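You operate a simulated robot arm through the tools that you are given. There is no shell and no other tool. Be economical: measure what you need, move in short steps, check, and stop when the job is done.

Carry out the task below with a simulated robot arm. There is one attempt and no reset: what you move stays moved.

JOB
Swap the nozzle in the vice for the one with the blue band.
Fine: wind the vice wide open, old nozzle onto the bridge plate, clamp the new one.
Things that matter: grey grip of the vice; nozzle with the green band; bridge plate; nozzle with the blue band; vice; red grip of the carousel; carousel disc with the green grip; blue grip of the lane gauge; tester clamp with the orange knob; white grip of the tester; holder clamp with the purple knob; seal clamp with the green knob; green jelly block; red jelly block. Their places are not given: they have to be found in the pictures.

It is judged by the outcome, as a careful person would: the job done as asked, and still so three seconds after it is handed in. It fails if anything else is knocked over, pushed out of place, dropped, spilled or broken.

ROBOT AND FRAMES
A 6-joint arm with a two-finger parallel gripper, fixed in place. Base frame: the origin is at the foot of the arm, x ahead of it, y to its left, z up; the work surface is at about z = 0.819. Units: m, rad, N and s.
With the tool pointing down near the work surface it reaches from about 0.26 to 0.68 m from the base axis. Its first joint turns from -1.152 to 1.152 rad. Payload 2.9 kg.
The tool frame sits at the grasp point between the pads (the TCP): z along the fingers, y along the line on which they close. The tips reach 0.03 m beyond it. The gripper opens to 0.11 m. The fingers are 0.02 m wide and 0.01 m thick; the gripper's body (0.048 by 0.112 m) begins 0.055 m behind the TCP.
Orientation is told as [roll, pitch, yaw] about the base's x, y, z axes, in that order, counted from this pose: with the fingers straight down and closing along the base's y, the tool's x points along the base's -x, its y along +y and its z along -z.

CONTROLS
- The arm moves only by the tool arm_command. Its argument "increments" is a list of rows, each an object (a shift or turn left out is 0, a gripper value left out holds the last) with "xyz": the shift along the tool's x, y, z in units of 500 mm (1.0 is 500 mm), a list of three; "rot": the turn, a rotation vector about the tool's x, y, z in units of 60 degrees (1.0 is 60 degrees), a list of three; "jaw": the opening, from 0 (shut) to 1 (fully open). In form: [{"xyz": [x, y, z], "rot": [rx, ry, rz], "jaw": jaw}, ...]. A call has 1 to 20 rows; each row is the pose to reach, as a shift and turn from the pose commanded when the call began, along the tool's axes at that moment. A call with a number of a shift or a turn outside -1 to 1 is refused whole. A row lasts 0.2 s, in which the tool goes at most 0.05 m and 0.15 rad; a call with a longer step from one row to the next is refused whole, and so is a gripper value outside its range. Where a pose cannot be reached the arm comes as near as it can. A force on the tool above 70 N (or 10 N above the force at the start of the call, whichever is more), or a blocked arm, ends the call early, and 0.2 s more pass. Each finger travels about 0.108 m/s and halts on what it meets, pressing with about 23 N; the grip force reading is that of the motor and also rises with nothing between the fingers. The clock runs only during rows and for 0.2 s after the last one: add rows that repeat a pose to give the fingers time. The reply holds the time, the measured pose of the TCP, the force on the tool along the base axes, the opening and the grip force, in the units named above and with some noise, and new pictures: "views" is both (left out), scene, wrist or none.
- Cameras (640 x 400 px; columns grow to the right, rows downward): "scene" is fixed at [0.0847, 0.4488, 1.3699]; the picture's right is [-0.62, -0.79, 0.00], its down [-0.55, 0.43, -0.72] and it looks along [0.57, -0.44, -0.70] (base axes); focal length 264 px, centre (320, 200). "wrist" rides on the gripper at [0.072, 0.017, -0.103] in the tool frame; the picture's right is [-0.23, 0.97, 0.00], its down [-0.76, -0.18, -0.62] and it looks along [-0.61, -0.14, 0.78] (tool axes); focal length 222 px, centre (320, 200).
- pixel_to_xyz(camera, pixels): there is no depth. For up to 12 entries [column, row, z] of the newest picture of that camera ("zoom" is the newest enlarged one), the place [x, y] in the base frame at which the ray of that pixel passes the height z, good to about 0.002 m. It takes no simulated time.
- zoom(camera, box): a new picture of the part [left, top, right, bottom] of that camera's present view, enlarged. It takes no simulated time.
- job_done(): hands the job in; it is judged then, once.

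Go step by step. Measure first, check grasps and placings, and put right what went wrong. The budget is 80 turns and 200 pictures, counting those below and the enlarged ones. Unless the task says otherwise, let go and move clear before handing in, and close with one line.

The tools are called after ">>>" as a command line: name --argument value ..., lists and objects as JSON in quotes. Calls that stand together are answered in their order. arm_command: Moves the arm, as the interface text tells. Its arguments: {"type":"object","properties":{"increments":{"type":"array"},"views":{"type":"string","enum":["both","scene","wrist","none"]}},"required":["increments"]} The other tools are called the same way: pixel_to_xyz (camera, pixels) gives the place at which the rays of pixels pass given heights; zoom (camera, box) takes an enlarged picture of a part of a camera's view; job_done () hands the job in.

At the start:

```text
time: 0.0
position: [0.3864, -0.1634, 1.1191]
orientation: [0.0, 0.0, -0.001]
ft_force: [0.8, -0.7, 0.1]
gripper_width: 0.1101
grip_force: 0.1
```

scene: 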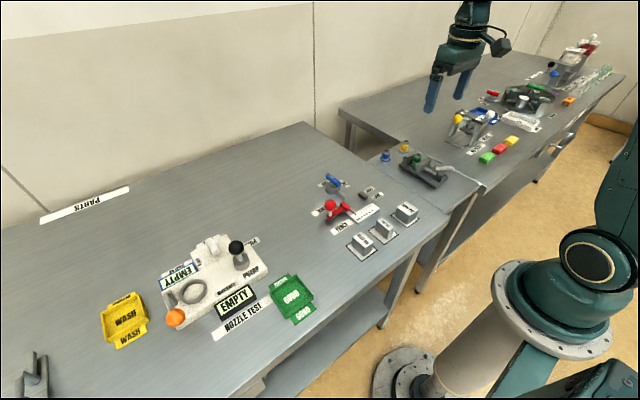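
wrist: 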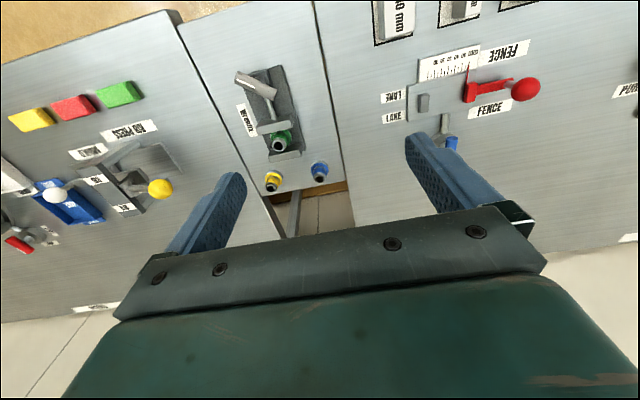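

The vice with the green-banded nozzle sits near scene pixel (425,165), with the blue and yellow nozzles near (385,155) and (404,147). I'll zoom in on both views.

>>> zoom --camera "scene" --box '[360, 130, 488, 210]'

>>> zoom --camera "wrist" --box '[200, 50, 360, 210]'

```text
5.00 times, centred on (424, 170) of scene
```

zoom: 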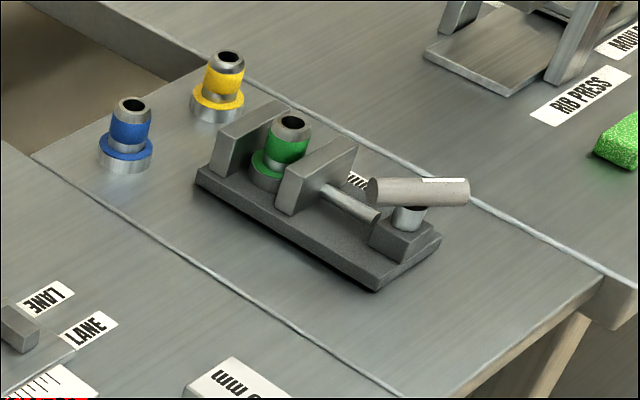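

```text
2.50 times, centred on (280, 130) of wrist
```

zoom: 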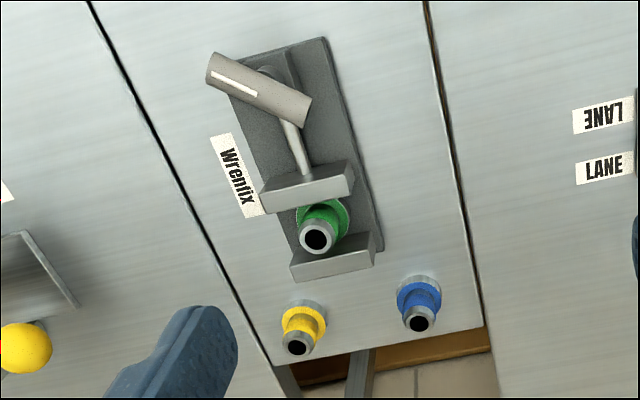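

The vice's grip is a bar on a post at zoom pixel (408,215), and the jaws hold the green nozzle at (290,150). I'll measure the key points from both cameras.

>>> pixel_to_xyz --camera "zoom" --pixels '[[418, 325, 0.86], [420, 285, 0.825], [298, 348, 0.86], [304, 310, 0.825], [316, 238, 0.875], [222, 70, 0.87], [300, 108, 0.87], [262, 90, 0.87], [320, 40, 0.825], [384, 248, 0.825], [308, 180, 0.86], [333, 260, 0.86]]'

>>> pixel_to_xyz --camera "scene" --pixels '[[386.4, 150.8, 0.86], [385.2, 161.5, 0.825], [405.8, 141.5, 0.86], [403.5, 151.5, 0.825], [418.8, 154.6, 0.875], [434.5, 168.4, 0.87], [453, 168.2, 0.87], [441.6, 171.5, 0.86], [399, 166, 0.825], [435, 188, 0.825], [448, 178, 0.825], [423, 166, 0.86]]'

```text
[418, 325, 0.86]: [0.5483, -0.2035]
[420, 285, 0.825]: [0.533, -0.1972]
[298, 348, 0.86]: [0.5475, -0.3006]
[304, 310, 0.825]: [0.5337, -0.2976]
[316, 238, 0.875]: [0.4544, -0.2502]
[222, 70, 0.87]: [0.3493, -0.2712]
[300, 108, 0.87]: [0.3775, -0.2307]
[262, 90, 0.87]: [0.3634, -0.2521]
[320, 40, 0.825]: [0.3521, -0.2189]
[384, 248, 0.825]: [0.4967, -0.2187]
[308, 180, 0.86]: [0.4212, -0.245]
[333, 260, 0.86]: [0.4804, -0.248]
```

```text
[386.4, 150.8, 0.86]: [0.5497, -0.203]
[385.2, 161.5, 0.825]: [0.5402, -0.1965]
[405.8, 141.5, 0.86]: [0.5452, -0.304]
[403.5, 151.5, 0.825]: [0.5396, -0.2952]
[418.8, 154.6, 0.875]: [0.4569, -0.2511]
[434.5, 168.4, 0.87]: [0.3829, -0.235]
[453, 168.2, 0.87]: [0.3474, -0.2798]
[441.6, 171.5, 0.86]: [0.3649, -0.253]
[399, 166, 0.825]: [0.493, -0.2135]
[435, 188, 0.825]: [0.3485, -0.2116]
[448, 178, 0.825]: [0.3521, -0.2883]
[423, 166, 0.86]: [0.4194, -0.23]
```

The two cameras agree well: blue nozzle near (0.549,-0.203), yellow near (0.546,-0.302), green near (0.455,-0.251), grip pivot near (0.364,-0.253). I'll zoom tighter to get heights.

>>> zoom --camera "scene" --box '[396, 145, 460, 185]'

>>> zoom --camera "wrist" --box '[240, 60, 320, 110]'

>>> zoom --camera "wrist" --box '[256, 140, 336, 190]'

>>> zoom --camera "scene" --box '[370, 135, 418, 165]'

```text
10.00 times, centred on (428, 165) of scene
```

zoom: 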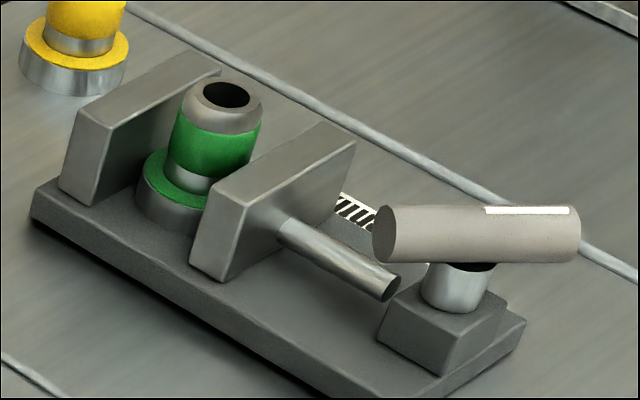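

```text
8.00 times, centred on (280, 85) of wrist
```

zoom: 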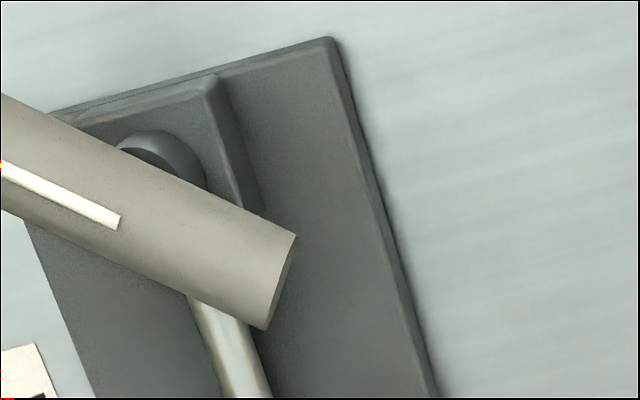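

```text
8.00 times, centred on (296, 165) of wrist
```

zoom: 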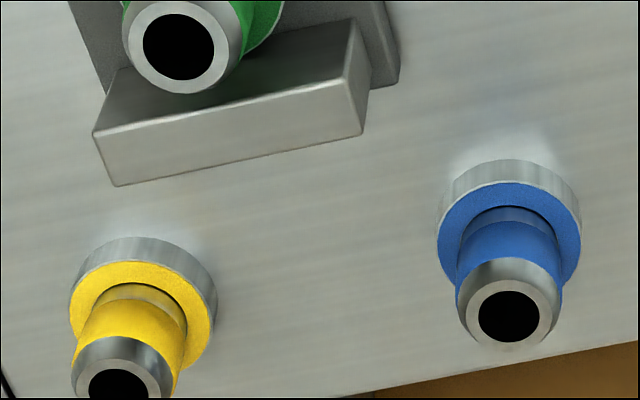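

```text
13.33 times, centred on (394, 150) of scene
```

zoom: 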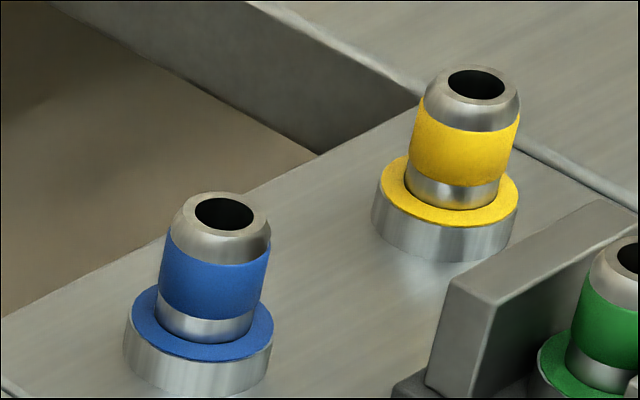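

Nozzles have a wide foot and a slim banded body. I'll triangulate heights by querying the same features at two heights from each camera.

>>> pixel_to_xyz --camera "wrist" --pixels '[[319.6, 179.5, 0.85], [319.6, 179.5, 0.87], [319.5, 169.75, 0.825], [319.5, 169.75, 0.84], [275.2, 95.4, 0.86], [275.2, 95.4, 0.88], [238, 78, 0.86], [238, 78, 0.88], [278.4, 145.8, 0.86], [278.4, 145.8, 0.88]]'

>>> pixel_to_xyz --camera "scene" --pixels '[[386.8, 151, 0.85], [386.8, 151, 0.87], [385.08, 159.4, 0.825], [385.08, 159.4, 0.84], [434.5, 168.5, 0.86], [434.5, 168.5, 0.88], [453.5, 168.3, 0.86], [453.5, 168.3, 0.88], [418.7, 154.5, 0.86], [418.7, 154.5, 0.88], [370, 158.9, 0.819], [401.5, 142.1, 0.819]]'

```text
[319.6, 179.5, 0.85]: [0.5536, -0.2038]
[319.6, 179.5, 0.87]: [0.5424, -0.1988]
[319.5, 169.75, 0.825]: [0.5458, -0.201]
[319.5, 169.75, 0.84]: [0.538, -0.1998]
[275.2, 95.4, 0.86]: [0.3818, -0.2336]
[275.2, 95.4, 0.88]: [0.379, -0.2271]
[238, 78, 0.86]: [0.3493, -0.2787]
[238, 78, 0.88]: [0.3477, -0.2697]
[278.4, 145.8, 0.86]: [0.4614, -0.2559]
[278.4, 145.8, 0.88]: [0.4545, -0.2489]
```

```text
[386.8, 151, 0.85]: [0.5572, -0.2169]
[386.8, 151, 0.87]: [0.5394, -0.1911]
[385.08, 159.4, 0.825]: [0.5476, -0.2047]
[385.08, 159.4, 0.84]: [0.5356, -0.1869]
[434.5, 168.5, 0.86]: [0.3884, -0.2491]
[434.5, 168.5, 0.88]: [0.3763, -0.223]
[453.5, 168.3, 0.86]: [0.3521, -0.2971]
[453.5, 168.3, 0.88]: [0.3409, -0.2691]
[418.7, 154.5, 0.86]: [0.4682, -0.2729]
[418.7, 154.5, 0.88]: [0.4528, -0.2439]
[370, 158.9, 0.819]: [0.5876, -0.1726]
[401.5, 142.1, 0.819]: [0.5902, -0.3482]
```

Triangulated: blue nozzle (0.546,-0.202), top z 0.861; green (0.456,-0.250), top z 0.876; grip bar centre (0.364,-0.249), z≈0.877, lying about 52° from x. I'll move above the bar with the fingers turned across it.

>>> arm_command --increments '[{"xyz": [0.0057, -0.0214, 0.0398], "rot": [0, 0, -0.1094], "jaw": 0.4}, {"xyz": [0.0114, -0.0428, 0.0795], "rot": [0, 0, -0.2188]}, {"xyz": [0.017, -0.0642, 0.119], "rot": [0, 0, -0.328]}, {"xyz": [0.0227, -0.0856, 0.159], "rot": [0, 0, -0.4375]}, {"xyz": [0.0284, -0.107, 0.199], "rot": [0, 0, -0.547]}, {"xyz": [0.034, -0.128, 0.2385], "rot": [0, 0, -0.656]}, {"xyz": [0.04, -0.15, 0.278], "rot": [0, 0, -0.766]}, {"xyz": [0.0454, -0.171, 0.318], "rot": [0, 0, -0.875]}, {"xyz": [0.0454, -0.171, 0.318], "rot": [0, 0, -0.875]}]'

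>>> zoom --camera "scene" --box '[380, 115, 508, 195]'

```text
time: 2.0
position: [0.3643, -0.248, 0.9617]
orientation: [0.0, 0.001, 0.918]
ft_force: [0.4, 0.4, 0.0]
gripper_width: 0.044
grip_force: 0.2
```

scene: 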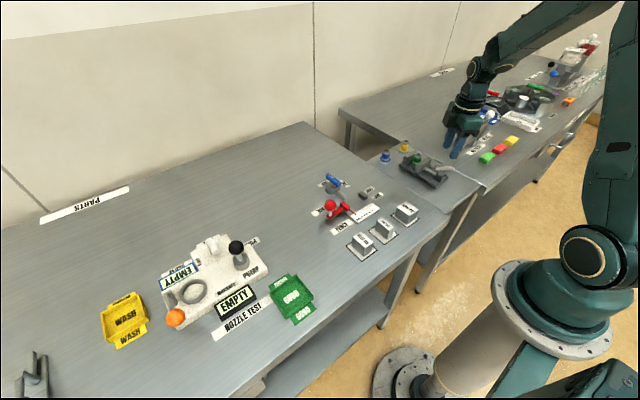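
wrist: 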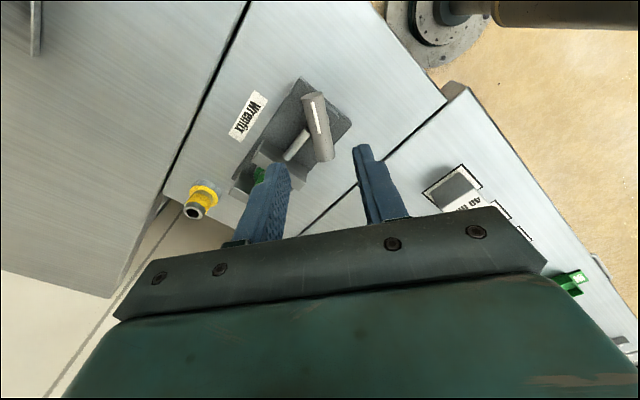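

```text
5.00 times, centred on (444, 155) of scene
```

zoom: 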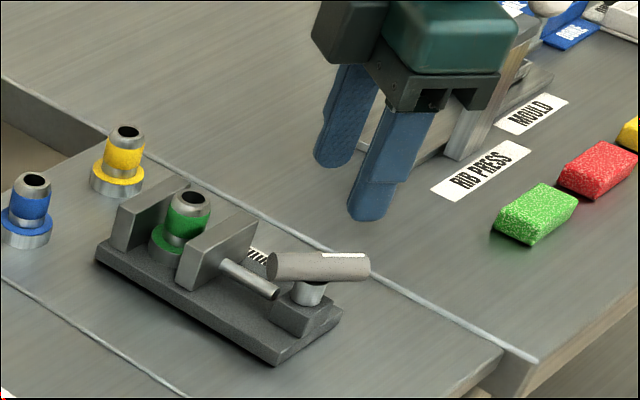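

The gripper is above the grip, open 44 mm. In the wrist view the bar runs from about (313,97) to (327,155); I'll check its centre and direction before going down.

>>> zoom --camera "wrist" --box '[240, 70, 400, 170]'

>>> pixel_to_xyz --camera "wrist" --pixels '[[313, 97, 0.877], [326, 157, 0.877], [319, 127, 0.884]]'

```text
4.00 times, centred on (320, 120) of wrist
```

zoom: 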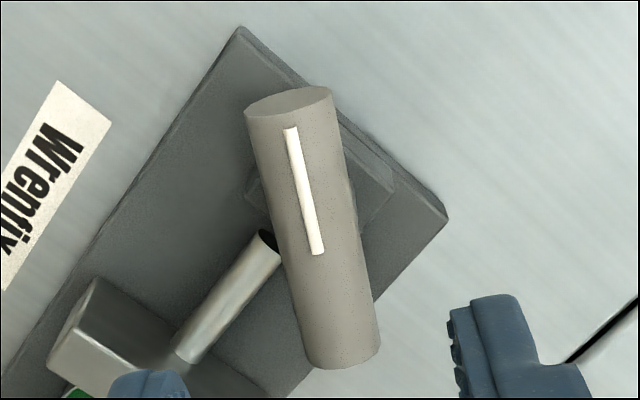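

```text
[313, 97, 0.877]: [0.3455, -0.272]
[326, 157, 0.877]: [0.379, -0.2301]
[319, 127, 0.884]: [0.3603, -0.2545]
```

The bar centre is about (0.3625,-0.251), matching the tool's line. I'll go down to z 0.887 and close.

>>> arm_command --increments '[{"xyz": [0.007, -0.001, 0.05]}, {"xyz": [0.007, -0.001, 0.1]}, {"xyz": [0.007, -0.001, 0.149]}, {"xyz": [0.007, -0.001, 0.149]}, {"xyz": [0.007, -0.001, 0.149], "jaw": 0.05}, {"xyz": [0.007, -0.001, 0.149], "jaw": 0.05}, {"xyz": [0.007, -0.001, 0.149], "jaw": 0.05}]' --views "wrist"

>>> zoom --camera "scene" --box '[380, 125, 508, 205]'

```text
time: 3.6
position: [0.3618, -0.2515, 0.8856]
orientation: [0.003, 0.0, 0.916]
ft_force: [-0.7, 0.5, -4.3]
gripper_width: 0.0177
grip_force: 44.9
```

wrist: 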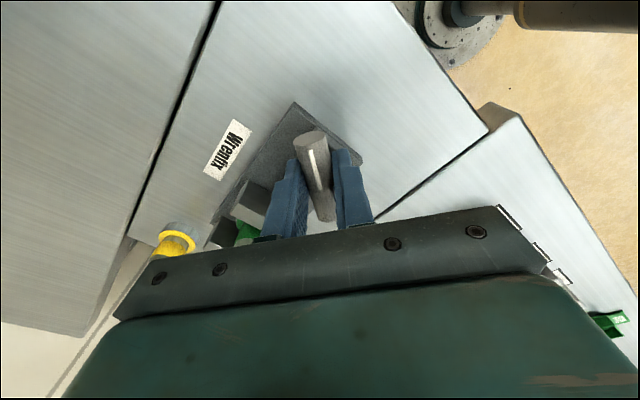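

```text
5.00 times, centred on (444, 165) of scene
```

zoom: 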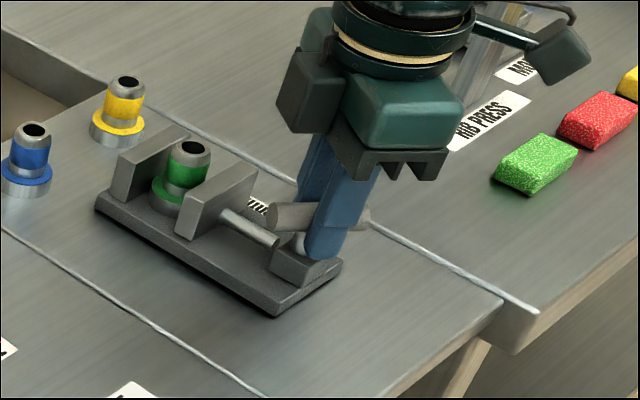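

The grip is held (17.7 mm). I'll try turning 0.35 rad counter-clockwise seen from above and watch whether the jaw moves.

>>> arm_command --increments '[{"rot": [0, 0, -0.08]}, {"rot": [0, 0, -0.16]}, {"rot": [0, 0, -0.24]}, {"rot": [0, 0, -0.33]}, {"rot": [0, 0, -0.33]}]' --views "none"

>>> zoom --camera "scene" --box '[380, 125, 508, 205]'

```text
time: 4.8
position: [0.3621, -0.2507, 0.8857]
orientation: [0.0, -0.001, 1.265]
ft_force: [-0.4, -2.1, -8.0]
gripper_width: 0.0176
grip_force: 44.7
```

```text
5.00 times, centred on (444, 165) of scene
```

zoom: 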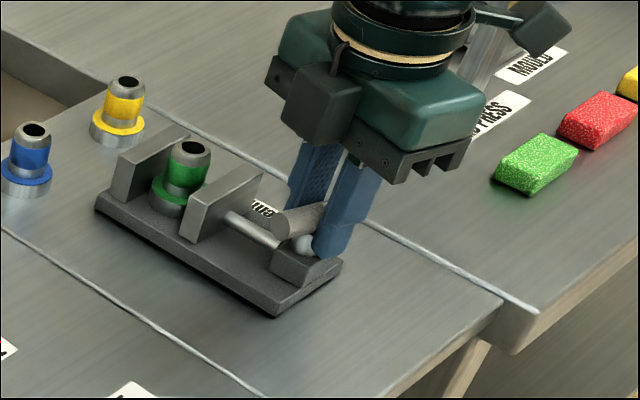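

The moving jaw shifted toward the grip (its top corner from 258 to 263), so this direction opens. I'll continue.

>>> arm_command --increments '[{"rot": [0, 0, -0.1]}, {"rot": [0, 0, -0.2]}, {"rot": [0, 0, -0.3]}, {"rot": [0, 0, -0.4]}, {"rot": [0, 0, -0.5]}, {"rot": [0, 0, -0.6]}, {"rot": [0, 0, -0.6]}]' --views "none"

>>> zoom --camera "scene" --box '[380, 125, 508, 205]'

```text
time: 6.4
position: [0.362, -0.2521, 0.8867]
orientation: [0.0, 0.001, 1.89]
ft_force: [0.8, -2.2, 1.2]
gripper_width: 0.0248
grip_force: 44.9
```

```text
5.00 times, centred on (444, 165) of scene
```

zoom: 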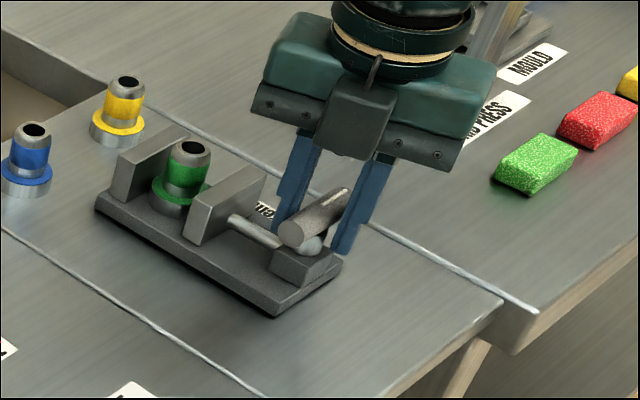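

The opening rose to 24.8 mm, so the pads slipped round the bar: either its end stop was reached or it's stiff. I'll look from the wrist camera.

>>> zoom --camera "wrist" --box '[160, 50, 480, 250]'

>>> zoom --camera "scene" --box '[396, 145, 460, 185]'

```text
2.00 times, centred on (320, 150) of wrist
```

zoom: 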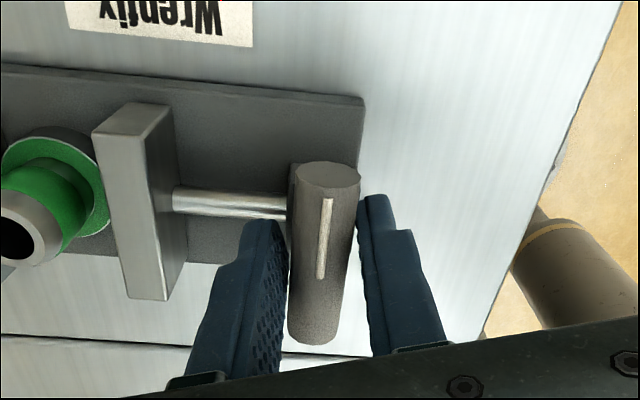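

```text
10.00 times, centred on (428, 165) of scene
```

zoom: 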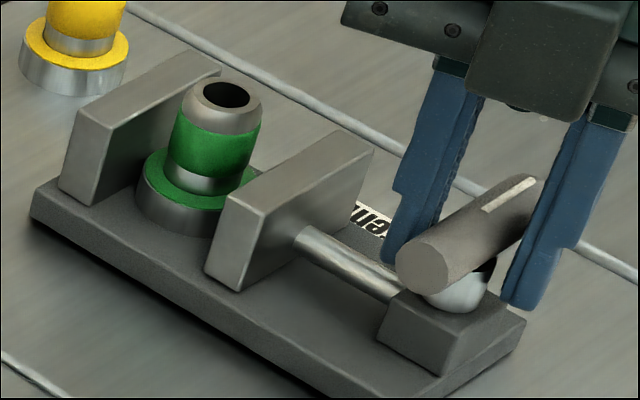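

>>> pixel_to_xyz --camera "wrist" --pixels '[[324, 138, 0.877], [318.5, 213, 0.877], [160, 150, 0.876]]'

>>> pixel_to_xyz --camera "scene" --pixels '[[438.3, 171.5, 0.877], [448.8, 163.6, 0.877]]'

```text
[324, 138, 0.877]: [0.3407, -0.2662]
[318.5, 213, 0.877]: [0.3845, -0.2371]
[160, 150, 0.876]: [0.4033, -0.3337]
```

```text
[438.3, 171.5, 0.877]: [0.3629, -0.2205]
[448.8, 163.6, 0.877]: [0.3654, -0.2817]
```

From the scene camera the bar now lies along y (about 92°), while the fingers are at 108°. I'll open, turn back to line up, and grip again.

>>> arm_command --increments '[{"jaw": 0.4}, {"jaw": 0.4}, {"rot": [0, 0, 0.13]}, {"rot": [0, 0, 0.27]}, {"rot": [0, 0, 0.27]}, {"rot": [0, 0, 0.27], "jaw": 0.05}, {"rot": [0, 0, 0.27], "jaw": 0.05}, {"rot": [0, 0, 0.27], "jaw": 0.05}]' --views "wrist"

>>> zoom --camera "wrist" --box '[160, 50, 480, 250]'

```text
time: 8.2
position: [0.3626, -0.25, 0.8867]
orientation: [0.0, -0.001, 1.606]
ft_force: [3.0, 1.5, -0.1]
gripper_width: 0.0183
grip_force: 44.5
```

wrist: 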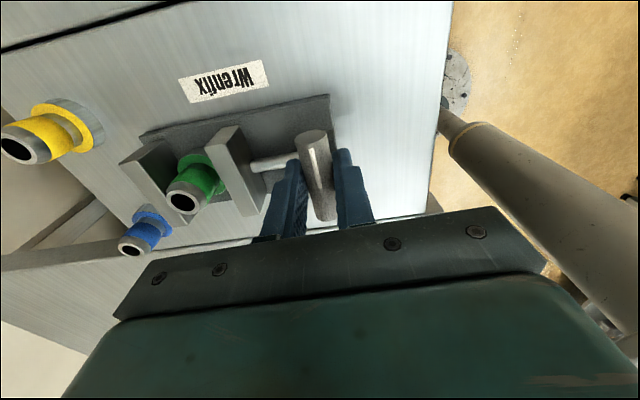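

```text
2.00 times, centred on (320, 150) of wrist
```

zoom: 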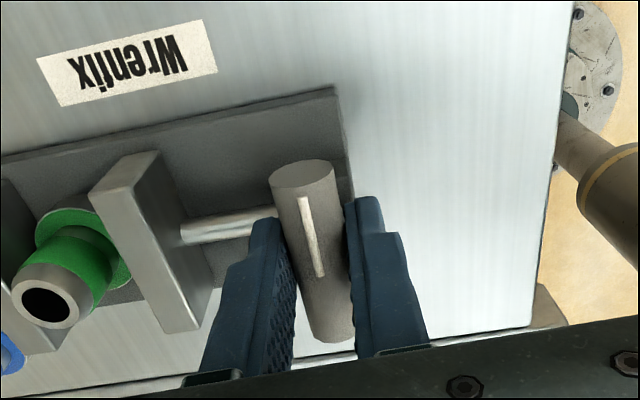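

Regripped squarely at 18.3 mm. I'll try a further small counter-clockwise turn, checking whether the width rises, which would mean an end stop.

>>> arm_command --increments '[{"rot": [0, 0, -0.06]}, {"rot": [0, 0, -0.12]}, {"rot": [0, 0, -0.18]}, {"rot": [0, 0, -0.18]}, {"rot": [0, 0, -0.18]}]' --views "none"

>>> zoom --camera "scene" --box '[396, 145, 460, 185]'

```text
time: 9.4
position: [0.3631, -0.2504, 0.8869]
orientation: [0.0, 0.001, 1.795]
ft_force: [1.9, -1.9, 3.9]
gripper_width: 0.0226
grip_force: 44.6
```

```text
10.00 times, centred on (428, 165) of scene
```

zoom: 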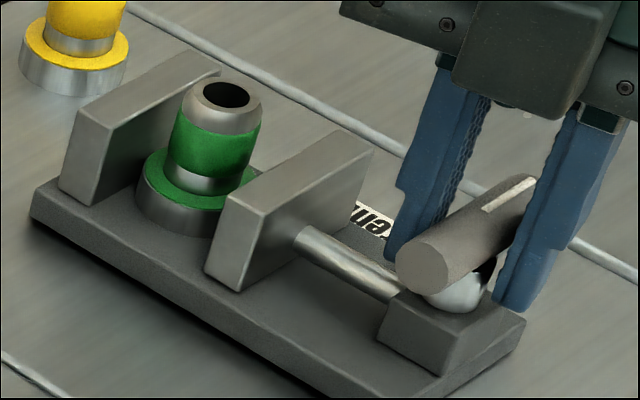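

The bar didn't move while the pads slipped, so this is the end stop and the vice is wide open. I'll release, rise and start turning the tool back.

>>> arm_command --increments '[{"jaw": 0.42}, {"jaw": 0.42}, {"xyz": [0, 0, -0.08]}, {"xyz": [0, 0, -0.16]}, {"xyz": [0, 0, -0.24], "rot": [0, 0, 0.14]}, {"xyz": [0, 0, -0.24], "rot": [0, 0, 0.28]}, {"xyz": [0, 0, -0.24], "rot": [0, 0, 0.42]}, {"xyz": [0, 0, -0.24], "rot": [0, 0, 0.56]}, {"xyz": [0, 0, -0.24], "rot": [0, 0, 0.7]}, {"xyz": [0, 0, -0.24], "rot": [0, 0, 0.84]}, {"xyz": [0, 0, -0.24], "rot": [0, 0, 0.84]}]' --views "none"

>>> zoom --camera "scene" --box '[380, 125, 508, 205]'

```text
time: 11.8
position: [0.3618, -0.2499, 1.0071]
orientation: [-0.001, -0.001, 0.914]
ft_force: [0.2, -0.2, 0.2]
gripper_width: 0.0463
grip_force: 0.0
```

```text
5.00 times, centred on (444, 165) of scene
```

zoom: 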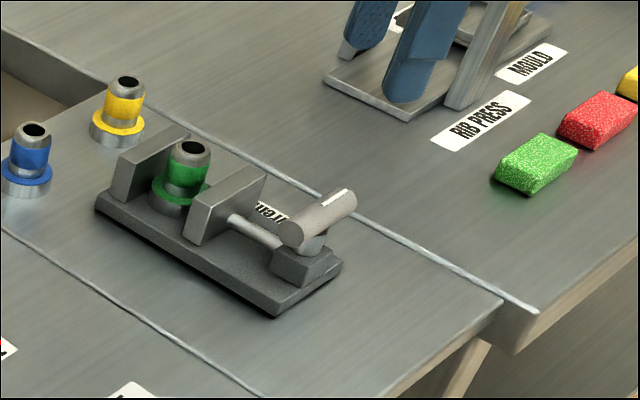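

The vice stays open (bar along y) and the green nozzle stands upright. I'll finish turning to yaw 0 here and measure the nozzle.

>>> arm_command --increments '[{"rot": [0, 0, 0.13]}, {"rot": [0, 0, 0.26]}, {"rot": [0, 0, 0.39]}, {"rot": [0, 0, 0.52]}, {"rot": [0, 0, 0.65]}, {"rot": [0, 0, 0.78]}, {"rot": [0, 0, 0.873]}, {"rot": [0, 0, 0.873]}]' --views "wrist"

>>> zoom --camera "wrist" --box '[240, 40, 400, 140]'

>>> zoom --camera "scene" --box '[396, 145, 460, 185]'

```text
time: 13.6
position: [0.3625, -0.2508, 1.0048]
orientation: [-0.001, 0.0, 0.001]
ft_force: [0.0, -0.1, -0.2]
gripper_width: 0.0463
grip_force: 0.0
```

wrist: 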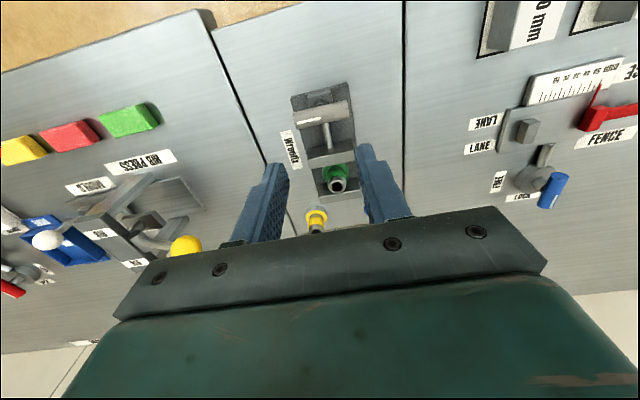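

```text
4.00 times, centred on (320, 90) of wrist
```

zoom: 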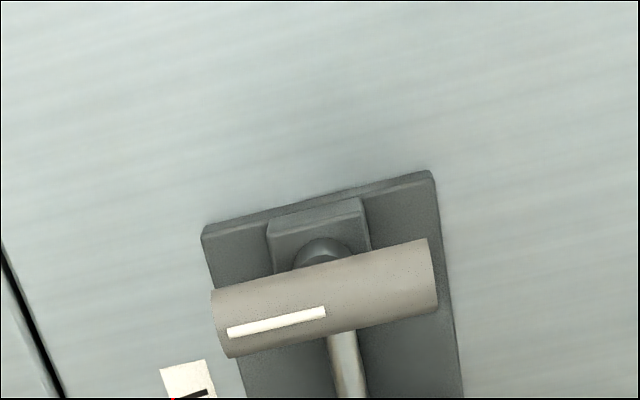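

```text
10.00 times, centred on (428, 165) of scene
```

zoom: 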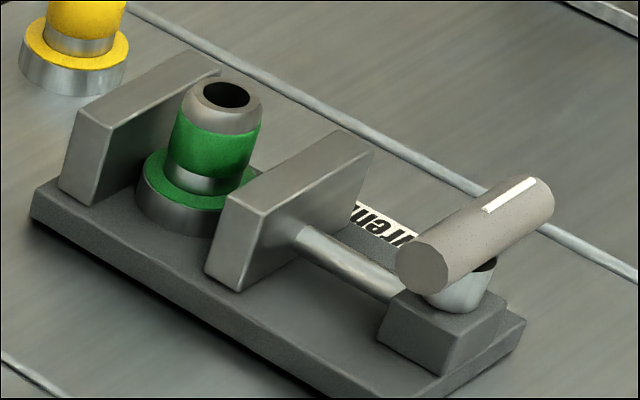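

Green nozzle's top hole is at wrist pixel about (338,184) and scene (418.7,154.4). I'll measure it.

>>> zoom --camera "wrist" --box '[288, 145, 384, 205]'

>>> pixel_to_xyz --camera "zoom" --pixels '[[333, 258, 0.86], [333, 258, 0.876]]'

>>> pixel_to_xyz --camera "scene" --pixels '[[418.7, 154.4, 0.876], [415.5, 163, 0.843]]'

```text
6.67 times, centred on (336, 175) of wrist
```

zoom: 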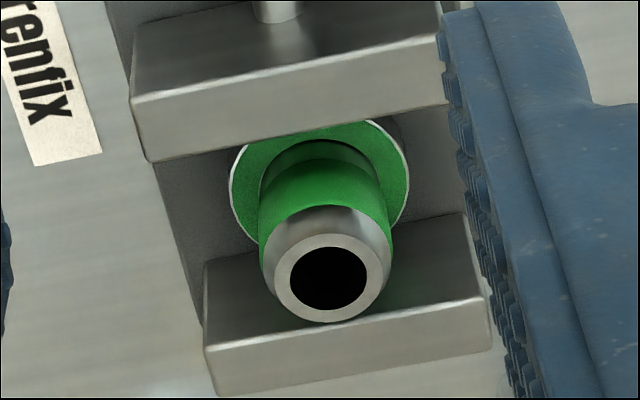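

```text
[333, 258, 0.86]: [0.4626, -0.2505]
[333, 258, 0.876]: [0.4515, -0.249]
```

```text
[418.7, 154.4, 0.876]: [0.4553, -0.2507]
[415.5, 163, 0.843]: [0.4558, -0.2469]
```

Green is at (0.455,-0.250). I'll move above it to z 0.915 with the tips just over its top and check.

>>> arm_command --increments '[{"xyz": [-0.09, 0.001, 0]}, {"xyz": [-0.185, 0.0016, 0]}, {"xyz": [-0.185, 0.0016, 0.09]}, {"xyz": [-0.185, 0.0016, 0.18]}, {"xyz": [-0.185, 0.0016, 0.18]}]' --views "wrist"

>>> zoom --camera "scene" --box '[380, 125, 460, 175]'

```text
time: 14.8
position: [0.4536, -0.2498, 0.9164]
orientation: [0.001, -0.001, 0.002]
ft_force: [0.2, -0.4, 0.2]
gripper_width: 0.0461
grip_force: 0.0
```

wrist: 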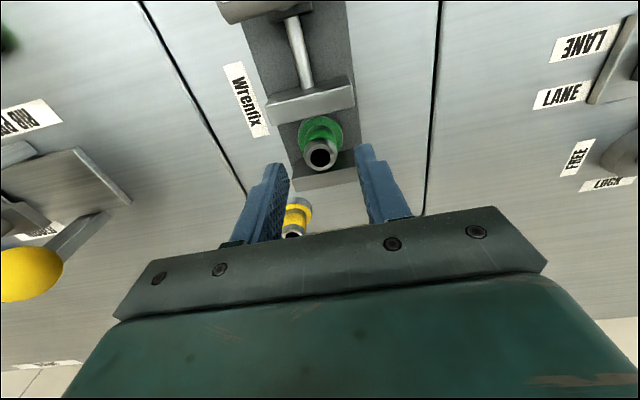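

```text
8.00 times, centred on (420, 150) of scene
```

zoom: 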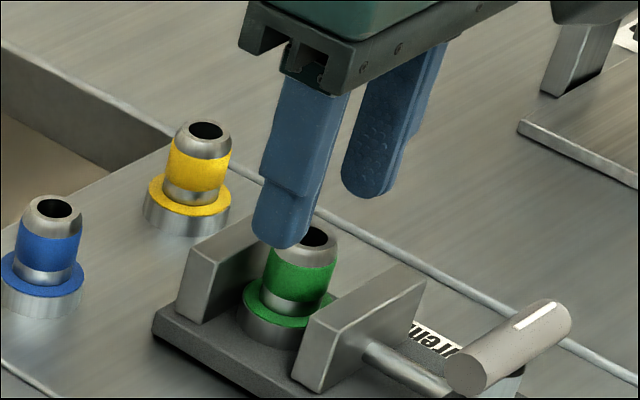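

The fingers straddle the green nozzle. I'll confirm its centre from this view at pixel (320,155) before descending.

>>> pixel_to_xyz --camera "wrist" --pixels '[[320, 156, 0.876], [320, 133, 0.843]]'

```text
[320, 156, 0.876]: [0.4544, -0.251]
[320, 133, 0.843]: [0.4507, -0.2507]
```

Centre confirmed at (0.454,-0.251). Descending to z 0.880 and closing.

>>> arm_command --increments '[{"xyz": [-0.001, -0.002, 0.035]}, {"xyz": [-0.001, -0.002, 0.072]}, {"xyz": [-0.001, -0.002, 0.072]}, {"xyz": [-0.001, -0.002, 0.072], "jaw": 0.1}, {"xyz": [-0.001, -0.002, 0.072], "jaw": 0.1}, {"xyz": [-0.001, -0.002, 0.072], "jaw": 0.1}]' --views "none"

>>> zoom --camera "scene" --box '[380, 125, 460, 175]'

```text
time: 16.2
position: [0.455, -0.2516, 0.8808]
orientation: [0.0, 0.002, 0.003]
ft_force: [-0.5, -0.4, -1.0]
gripper_width: 0.0255
grip_force: 23.0
```

```text
8.00 times, centred on (420, 150) of scene
```

zoom: 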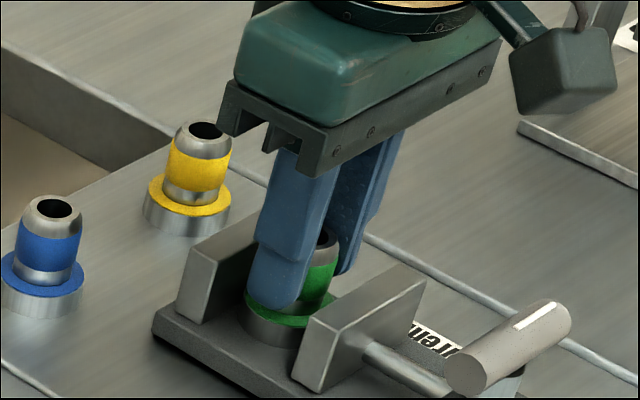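

The green nozzle is gripped at 25.5 mm. Lift straight up 60 mm and look.

>>> arm_command --increments '[{"xyz": [0, 0, -0.02]}, {"xyz": [0, 0, -0.05]}, {"xyz": [0, 0, -0.09]}, {"xyz": [0, 0, -0.13]}, {"xyz": [0, 0, -0.13]}]' --views "none"

>>> zoom --camera "scene" --box '[380, 105, 476, 165]'

```text
time: 17.4
position: [0.4558, -0.251, 0.9461]
orientation: [0.002, 0.001, 0.002]
ft_force: [-0.3, -0.7, -1.5]
gripper_width: 0.0254
grip_force: 23.1
```

```text
6.67 times, centred on (428, 135) of scene
```

zoom: 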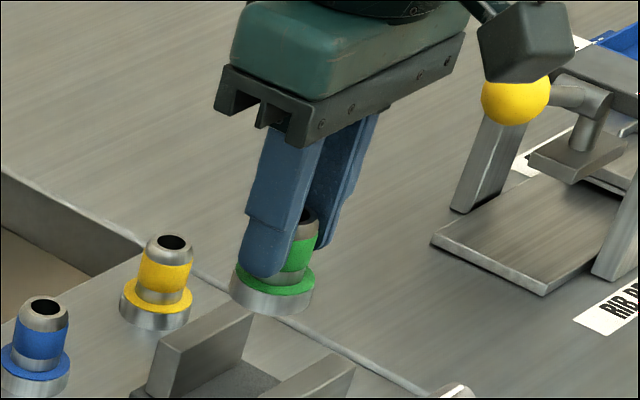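

The nozzle is lifted upright. Carry it over the free spot between blue and yellow at (0.543,-0.252), then lower part-way.

>>> arm_command --increments '[{"xyz": [-0.05, 0, 0]}, {"xyz": [-0.11, -0.001, 0]}, {"xyz": [-0.16, -0.002, 0]}, {"xyz": [-0.1744, -0.002, 0]}, {"xyz": [-0.1744, -0.002, 0.04]}, {"xyz": [-0.1744, -0.002, 0.08]}, {"xyz": [-0.1744, -0.002, 0.12]}, {"xyz": [-0.1744, -0.002, 0.12]}]' --views "wrist"

>>> zoom --camera "scene" --box '[364, 120, 444, 170]'

```text
time: 19.2
position: [0.5432, -0.2515, 0.8856]
orientation: [-0.001, 0.0, 0.003]
ft_force: [1.0, -0.1, -1.9]
gripper_width: 0.0252
grip_force: 23.1
```

wrist: 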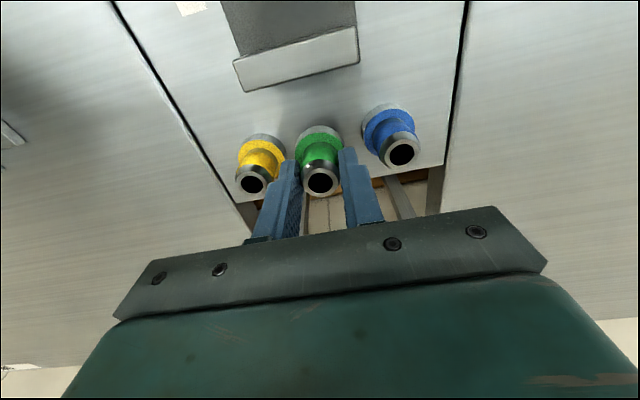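

```text
8.00 times, centred on (404, 145) of scene
```

zoom: 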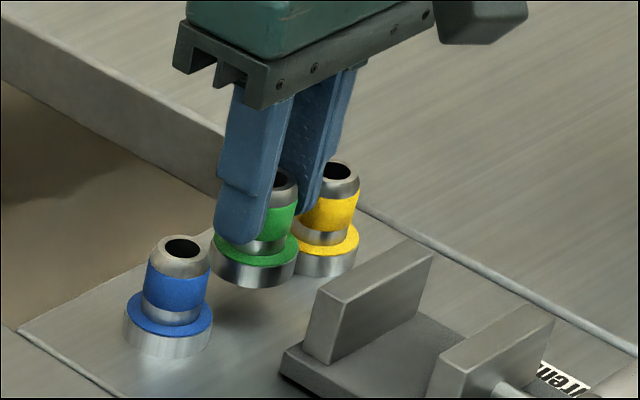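

Green hangs between blue and yellow with clearance to both. I'll lower the last 19 mm slowly, watching force.

>>> arm_command --increments '[{"xyz": [0, 0, 0.012]}, {"xyz": [0, 0, 0.024]}, {"xyz": [0, 0, 0.032]}, {"xyz": [0, 0, 0.036]}, {"xyz": [0, 0, 0.038]}, {"xyz": [0, 0, 0.038]}]' --views "none"

>>> zoom --camera "scene" --box '[364, 130, 428, 170]'

```text
time: 20.6
position: [0.5423, -0.2515, 0.8685]
orientation: [-0.001, -0.003, 0.003]
ft_force: [-0.9, 2.1, 16.3]
gripper_width: 0.0253
grip_force: 23.1
```

```text
10.00 times, centred on (396, 150) of scene
```

zoom: 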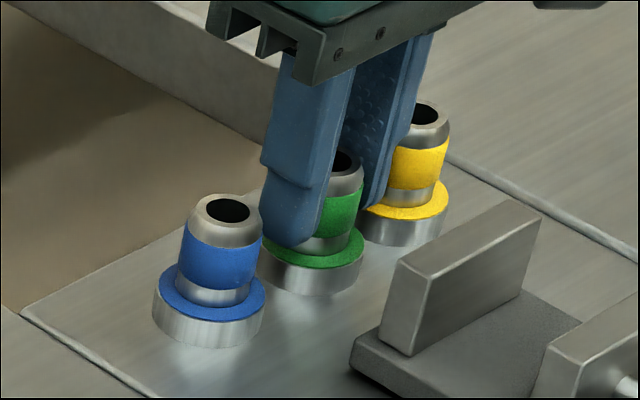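

The foot is on the plate (16 N upward). I'll open slightly to 37 mm and rise straight up.

>>> arm_command --increments '[{"xyz": [0, 0, 0.034], "jaw": 0.33}, {"xyz": [0, 0, 0.034], "jaw": 0.33}, {"xyz": [0, 0, 0.034]}, {"xyz": [0, 0, 0]}, {"xyz": [0, 0, -0.06]}, {"xyz": [0, 0, -0.12]}, {"xyz": [0, 0, -0.12]}]' --views "wrist"

>>> zoom --camera "scene" --box '[364, 120, 444, 170]'

```text
time: 21.1
position: [0.5458, -0.2529, 0.86]
orientation: [-0.005, -0.011, 0.002]
ft_force: [0.4, 0.8, 7.8]
gripper_width: 0.0366
grip_force: 0.4
stopped in row 2: the force on the tool passed its limit (the readings are from after the stop); the commanded pose is now the measured one
```

wrist: 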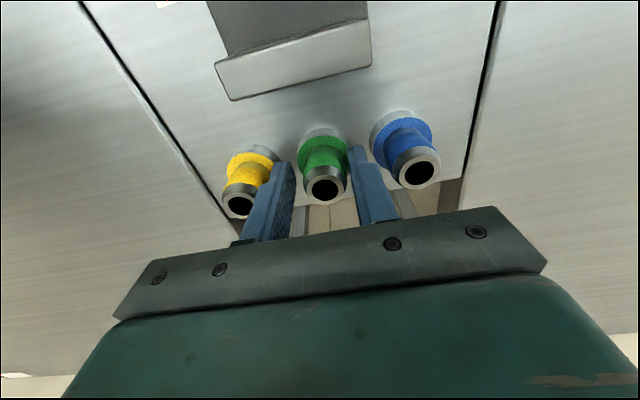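

```text
8.00 times, centred on (404, 145) of scene
```

zoom: 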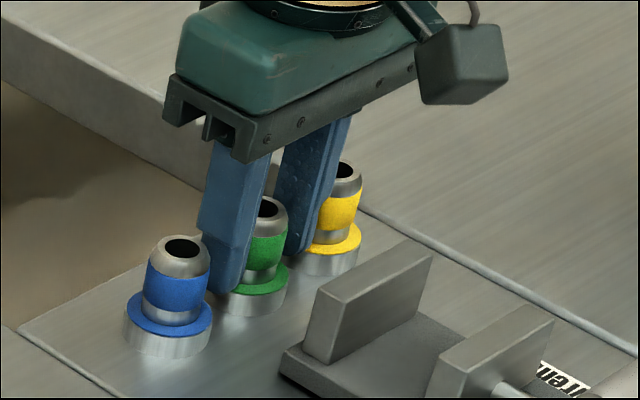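

I mistakenly commanded a further downward shift; it stopped with the tips on the foot, the jaws open, and everything upright. Now straight up.

>>> arm_command --increments '[{"xyz": [0, 0, -0.01]}, {"xyz": [0, 0, -0.05]}, {"xyz": [0, 0, -0.1]}, {"xyz": [0, 0, -0.16]}, {"xyz": [0, 0, -0.16]}]' --views "wrist"

>>> zoom --camera "scene" --box '[364, 130, 428, 170]'

>>> zoom --camera "wrist" --box '[200, 90, 440, 240]'

```text
time: 22.3
position: [0.5435, -0.2524, 0.9395]
orientation: [-0.004, -0.008, 0.001]
ft_force: [-0.6, 0.1, 0.3]
gripper_width: 0.0365
grip_force: 0.0
```

wrist: 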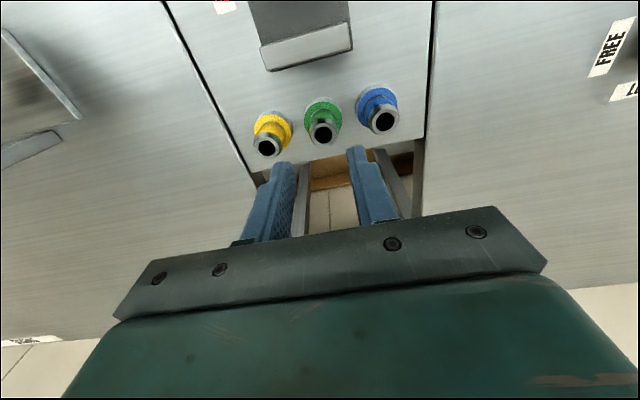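

```text
10.00 times, centred on (396, 150) of scene
```

zoom: 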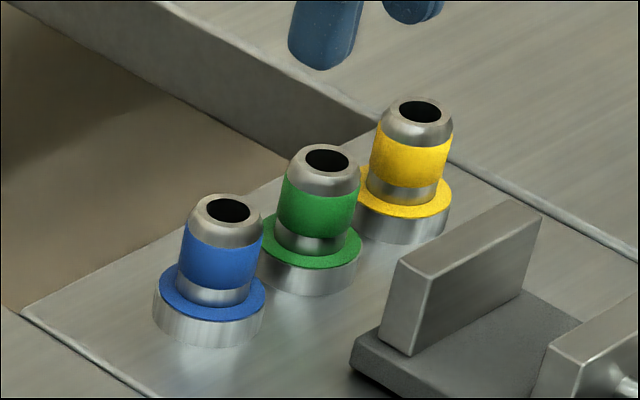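

```text
2.67 times, centred on (320, 165) of wrist
```

zoom: 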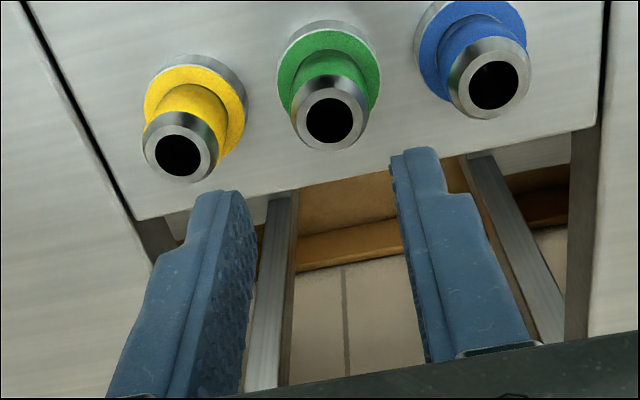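

Green stands upright between the others. Now I'll measure the blue nozzle: its hole is at wrist (383.7,122) and scene (386.8,151).

>>> pixel_to_xyz --camera "wrist" --pixels '[[383.7, 121.9, 0.863], [320.7, 133, 0.863], [266, 144.5, 0.863]]'

>>> pixel_to_xyz --camera "scene" --pixels '[[386.9, 151, 0.863], [396.8, 146, 0.863], [406, 141.2, 0.863]]'

```text
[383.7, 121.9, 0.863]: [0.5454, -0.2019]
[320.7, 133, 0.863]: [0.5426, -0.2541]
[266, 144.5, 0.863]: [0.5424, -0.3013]
```

```text
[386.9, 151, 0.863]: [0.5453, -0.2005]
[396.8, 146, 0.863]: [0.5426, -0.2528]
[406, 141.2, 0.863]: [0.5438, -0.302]
```

Blue is at (0.545,-0.201). Move over it, level the tool, then check before going down.

>>> arm_command --increments '[{"xyz": [-0.001, 0.05, 0], "rot": [-0.0038, 0.0076, 0]}, {"xyz": [-0.003, 0.1024, 0], "rot": [-0.0038, 0.0076, 0]}, {"xyz": [-0.003, 0.1024, 0.06], "rot": [-0.0038, 0.0076, 0]}, {"xyz": [-0.003, 0.1024, 0.08], "rot": [-0.0038, 0.0076, 0]}, {"xyz": [-0.003, 0.1024, 0.08], "rot": [-0.0038, 0.0076, 0]}]' --views "wrist"

>>> zoom --camera "scene" --box '[364, 130, 428, 170]'

```text
time: 23.5
position: [0.5459, -0.2027, 0.8975]
orientation: [0.001, 0.0, 0.004]
ft_force: [-0.6, -0.7, 1.1]
gripper_width: 0.0365
grip_force: 0.0
```

wrist: 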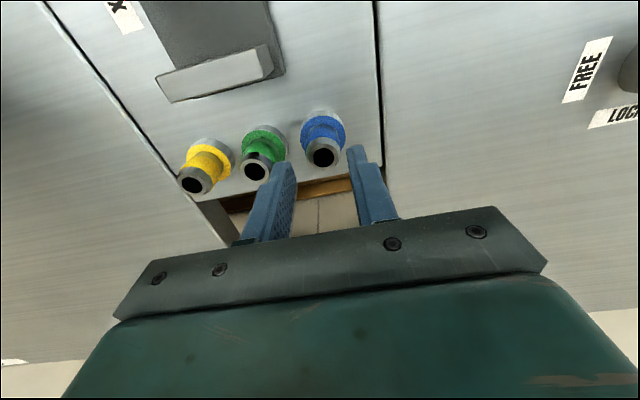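

```text
10.00 times, centred on (396, 150) of scene
```

zoom: 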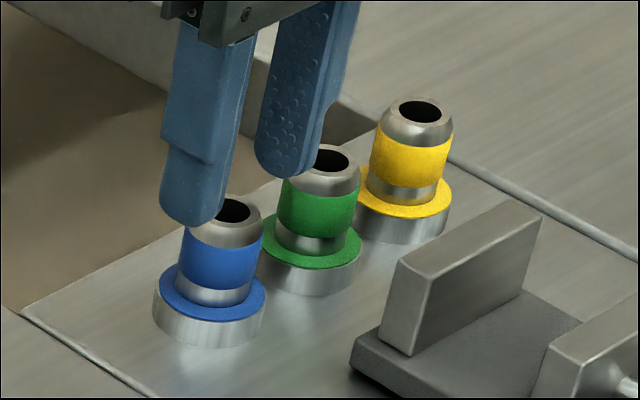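

The fingers straddle blue centrally and clear green. Descend to z 0.868 and close.

>>> arm_command --increments '[{"xyz": [0, 0.002, 0.03]}, {"xyz": [0, 0.002, 0.059]}, {"xyz": [0, 0.002, 0.059]}, {"xyz": [0, 0.002, 0.059], "jaw": 0.1}, {"xyz": [0, 0.002, 0.059], "jaw": 0.1}, {"xyz": [0, 0.002, 0.059], "jaw": 0.1}]' --views "none"

>>> zoom --camera "scene" --box '[364, 130, 428, 170]'

```text
time: 24.9
position: [0.5457, -0.2029, 0.8694]
orientation: [0.001, 0.001, 0.0]
ft_force: [0.0, 0.8, 0.2]
gripper_width: 0.0254
grip_force: 22.8
```

```text
10.00 times, centred on (396, 150) of scene
```

zoom: 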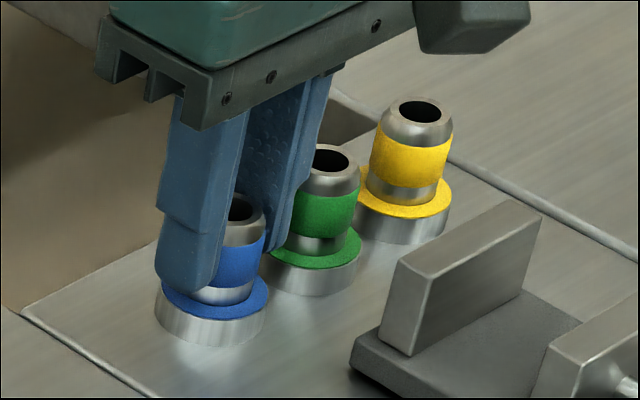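

Blue is gripped at 25.4 mm. Lift 80 mm, then carry over the vice.

>>> arm_command --increments '[{"xyz": [0, 0, -0.03]}, {"xyz": [0, 0, -0.07]}, {"xyz": [0, 0, -0.12]}, {"xyz": [0, 0, -0.16]}, {"xyz": [0.05, -0.025, -0.16]}, {"xyz": [0.1, -0.05, -0.16]}, {"xyz": [0.15, -0.078, -0.16]}, {"xyz": [0.184, -0.095, -0.16]}, {"xyz": [0.184, -0.095, -0.16]}, {"xyz": [0.184, -0.095, -0.16]}]' --views "wrist"

>>> zoom --camera "scene" --box '[380, 110, 476, 170]'

>>> zoom --camera "wrist" --box '[224, 70, 416, 190]'

```text
time: 27.1
position: [0.4542, -0.248, 0.9478]
orientation: [0.0, 0.001, 0.001]
ft_force: [0.8, -0.2, -1.1]
gripper_width: 0.0254
grip_force: 22.8
```

wrist: 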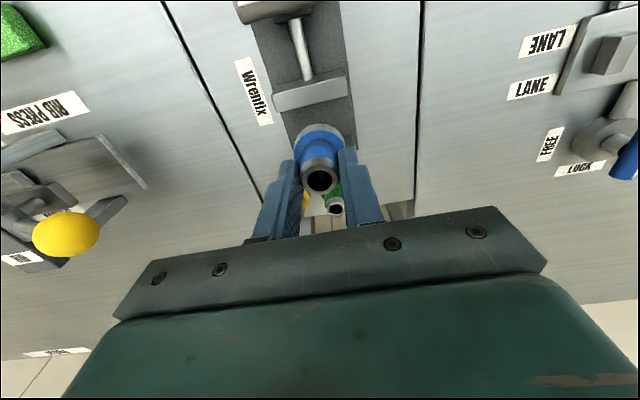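

```text
6.67 times, centred on (428, 140) of scene
```

zoom: 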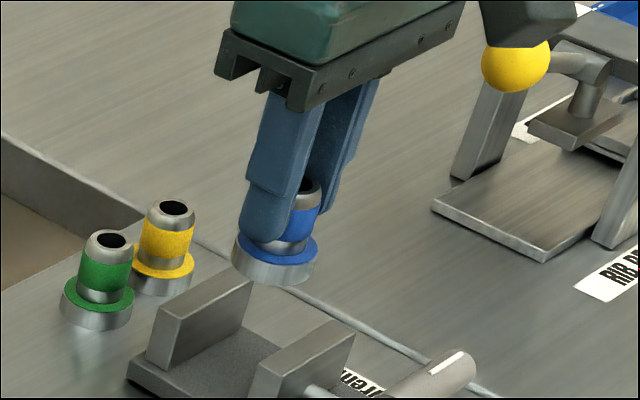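

```text
3.33 times, centred on (320, 130) of wrist
```

zoom: 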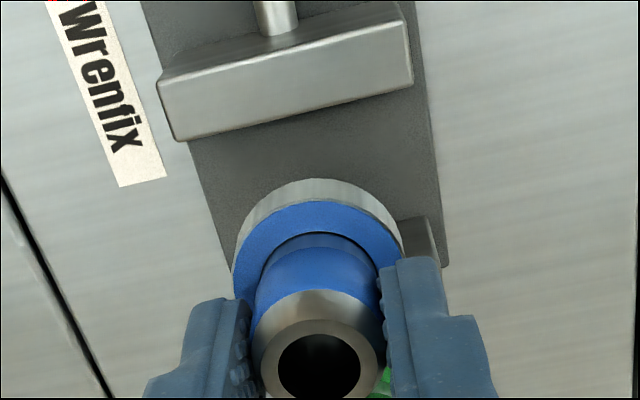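

Blue hangs upright over the vice. I'll measure the jaws' inner faces to set it down mid-gap.

>>> zoom --camera "scene" --box '[396, 145, 444, 175]'

```text
13.33 times, centred on (420, 160) of scene
```

zoom: 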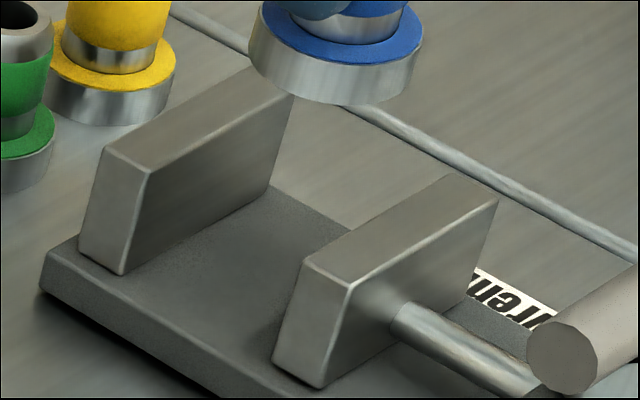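

>>> pixel_to_xyz --camera "zoom" --pixels '[[122, 274, 0.831], [272, 360, 0.831], [268, 188, 0.831], [152, 165, 0.862], [303, 260, 0.862], [322, 388, 0.831]]'

```text
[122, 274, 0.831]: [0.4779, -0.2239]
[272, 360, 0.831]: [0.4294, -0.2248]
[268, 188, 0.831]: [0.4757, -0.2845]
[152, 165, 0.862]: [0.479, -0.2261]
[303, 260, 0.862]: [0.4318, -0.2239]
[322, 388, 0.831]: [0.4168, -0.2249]
```

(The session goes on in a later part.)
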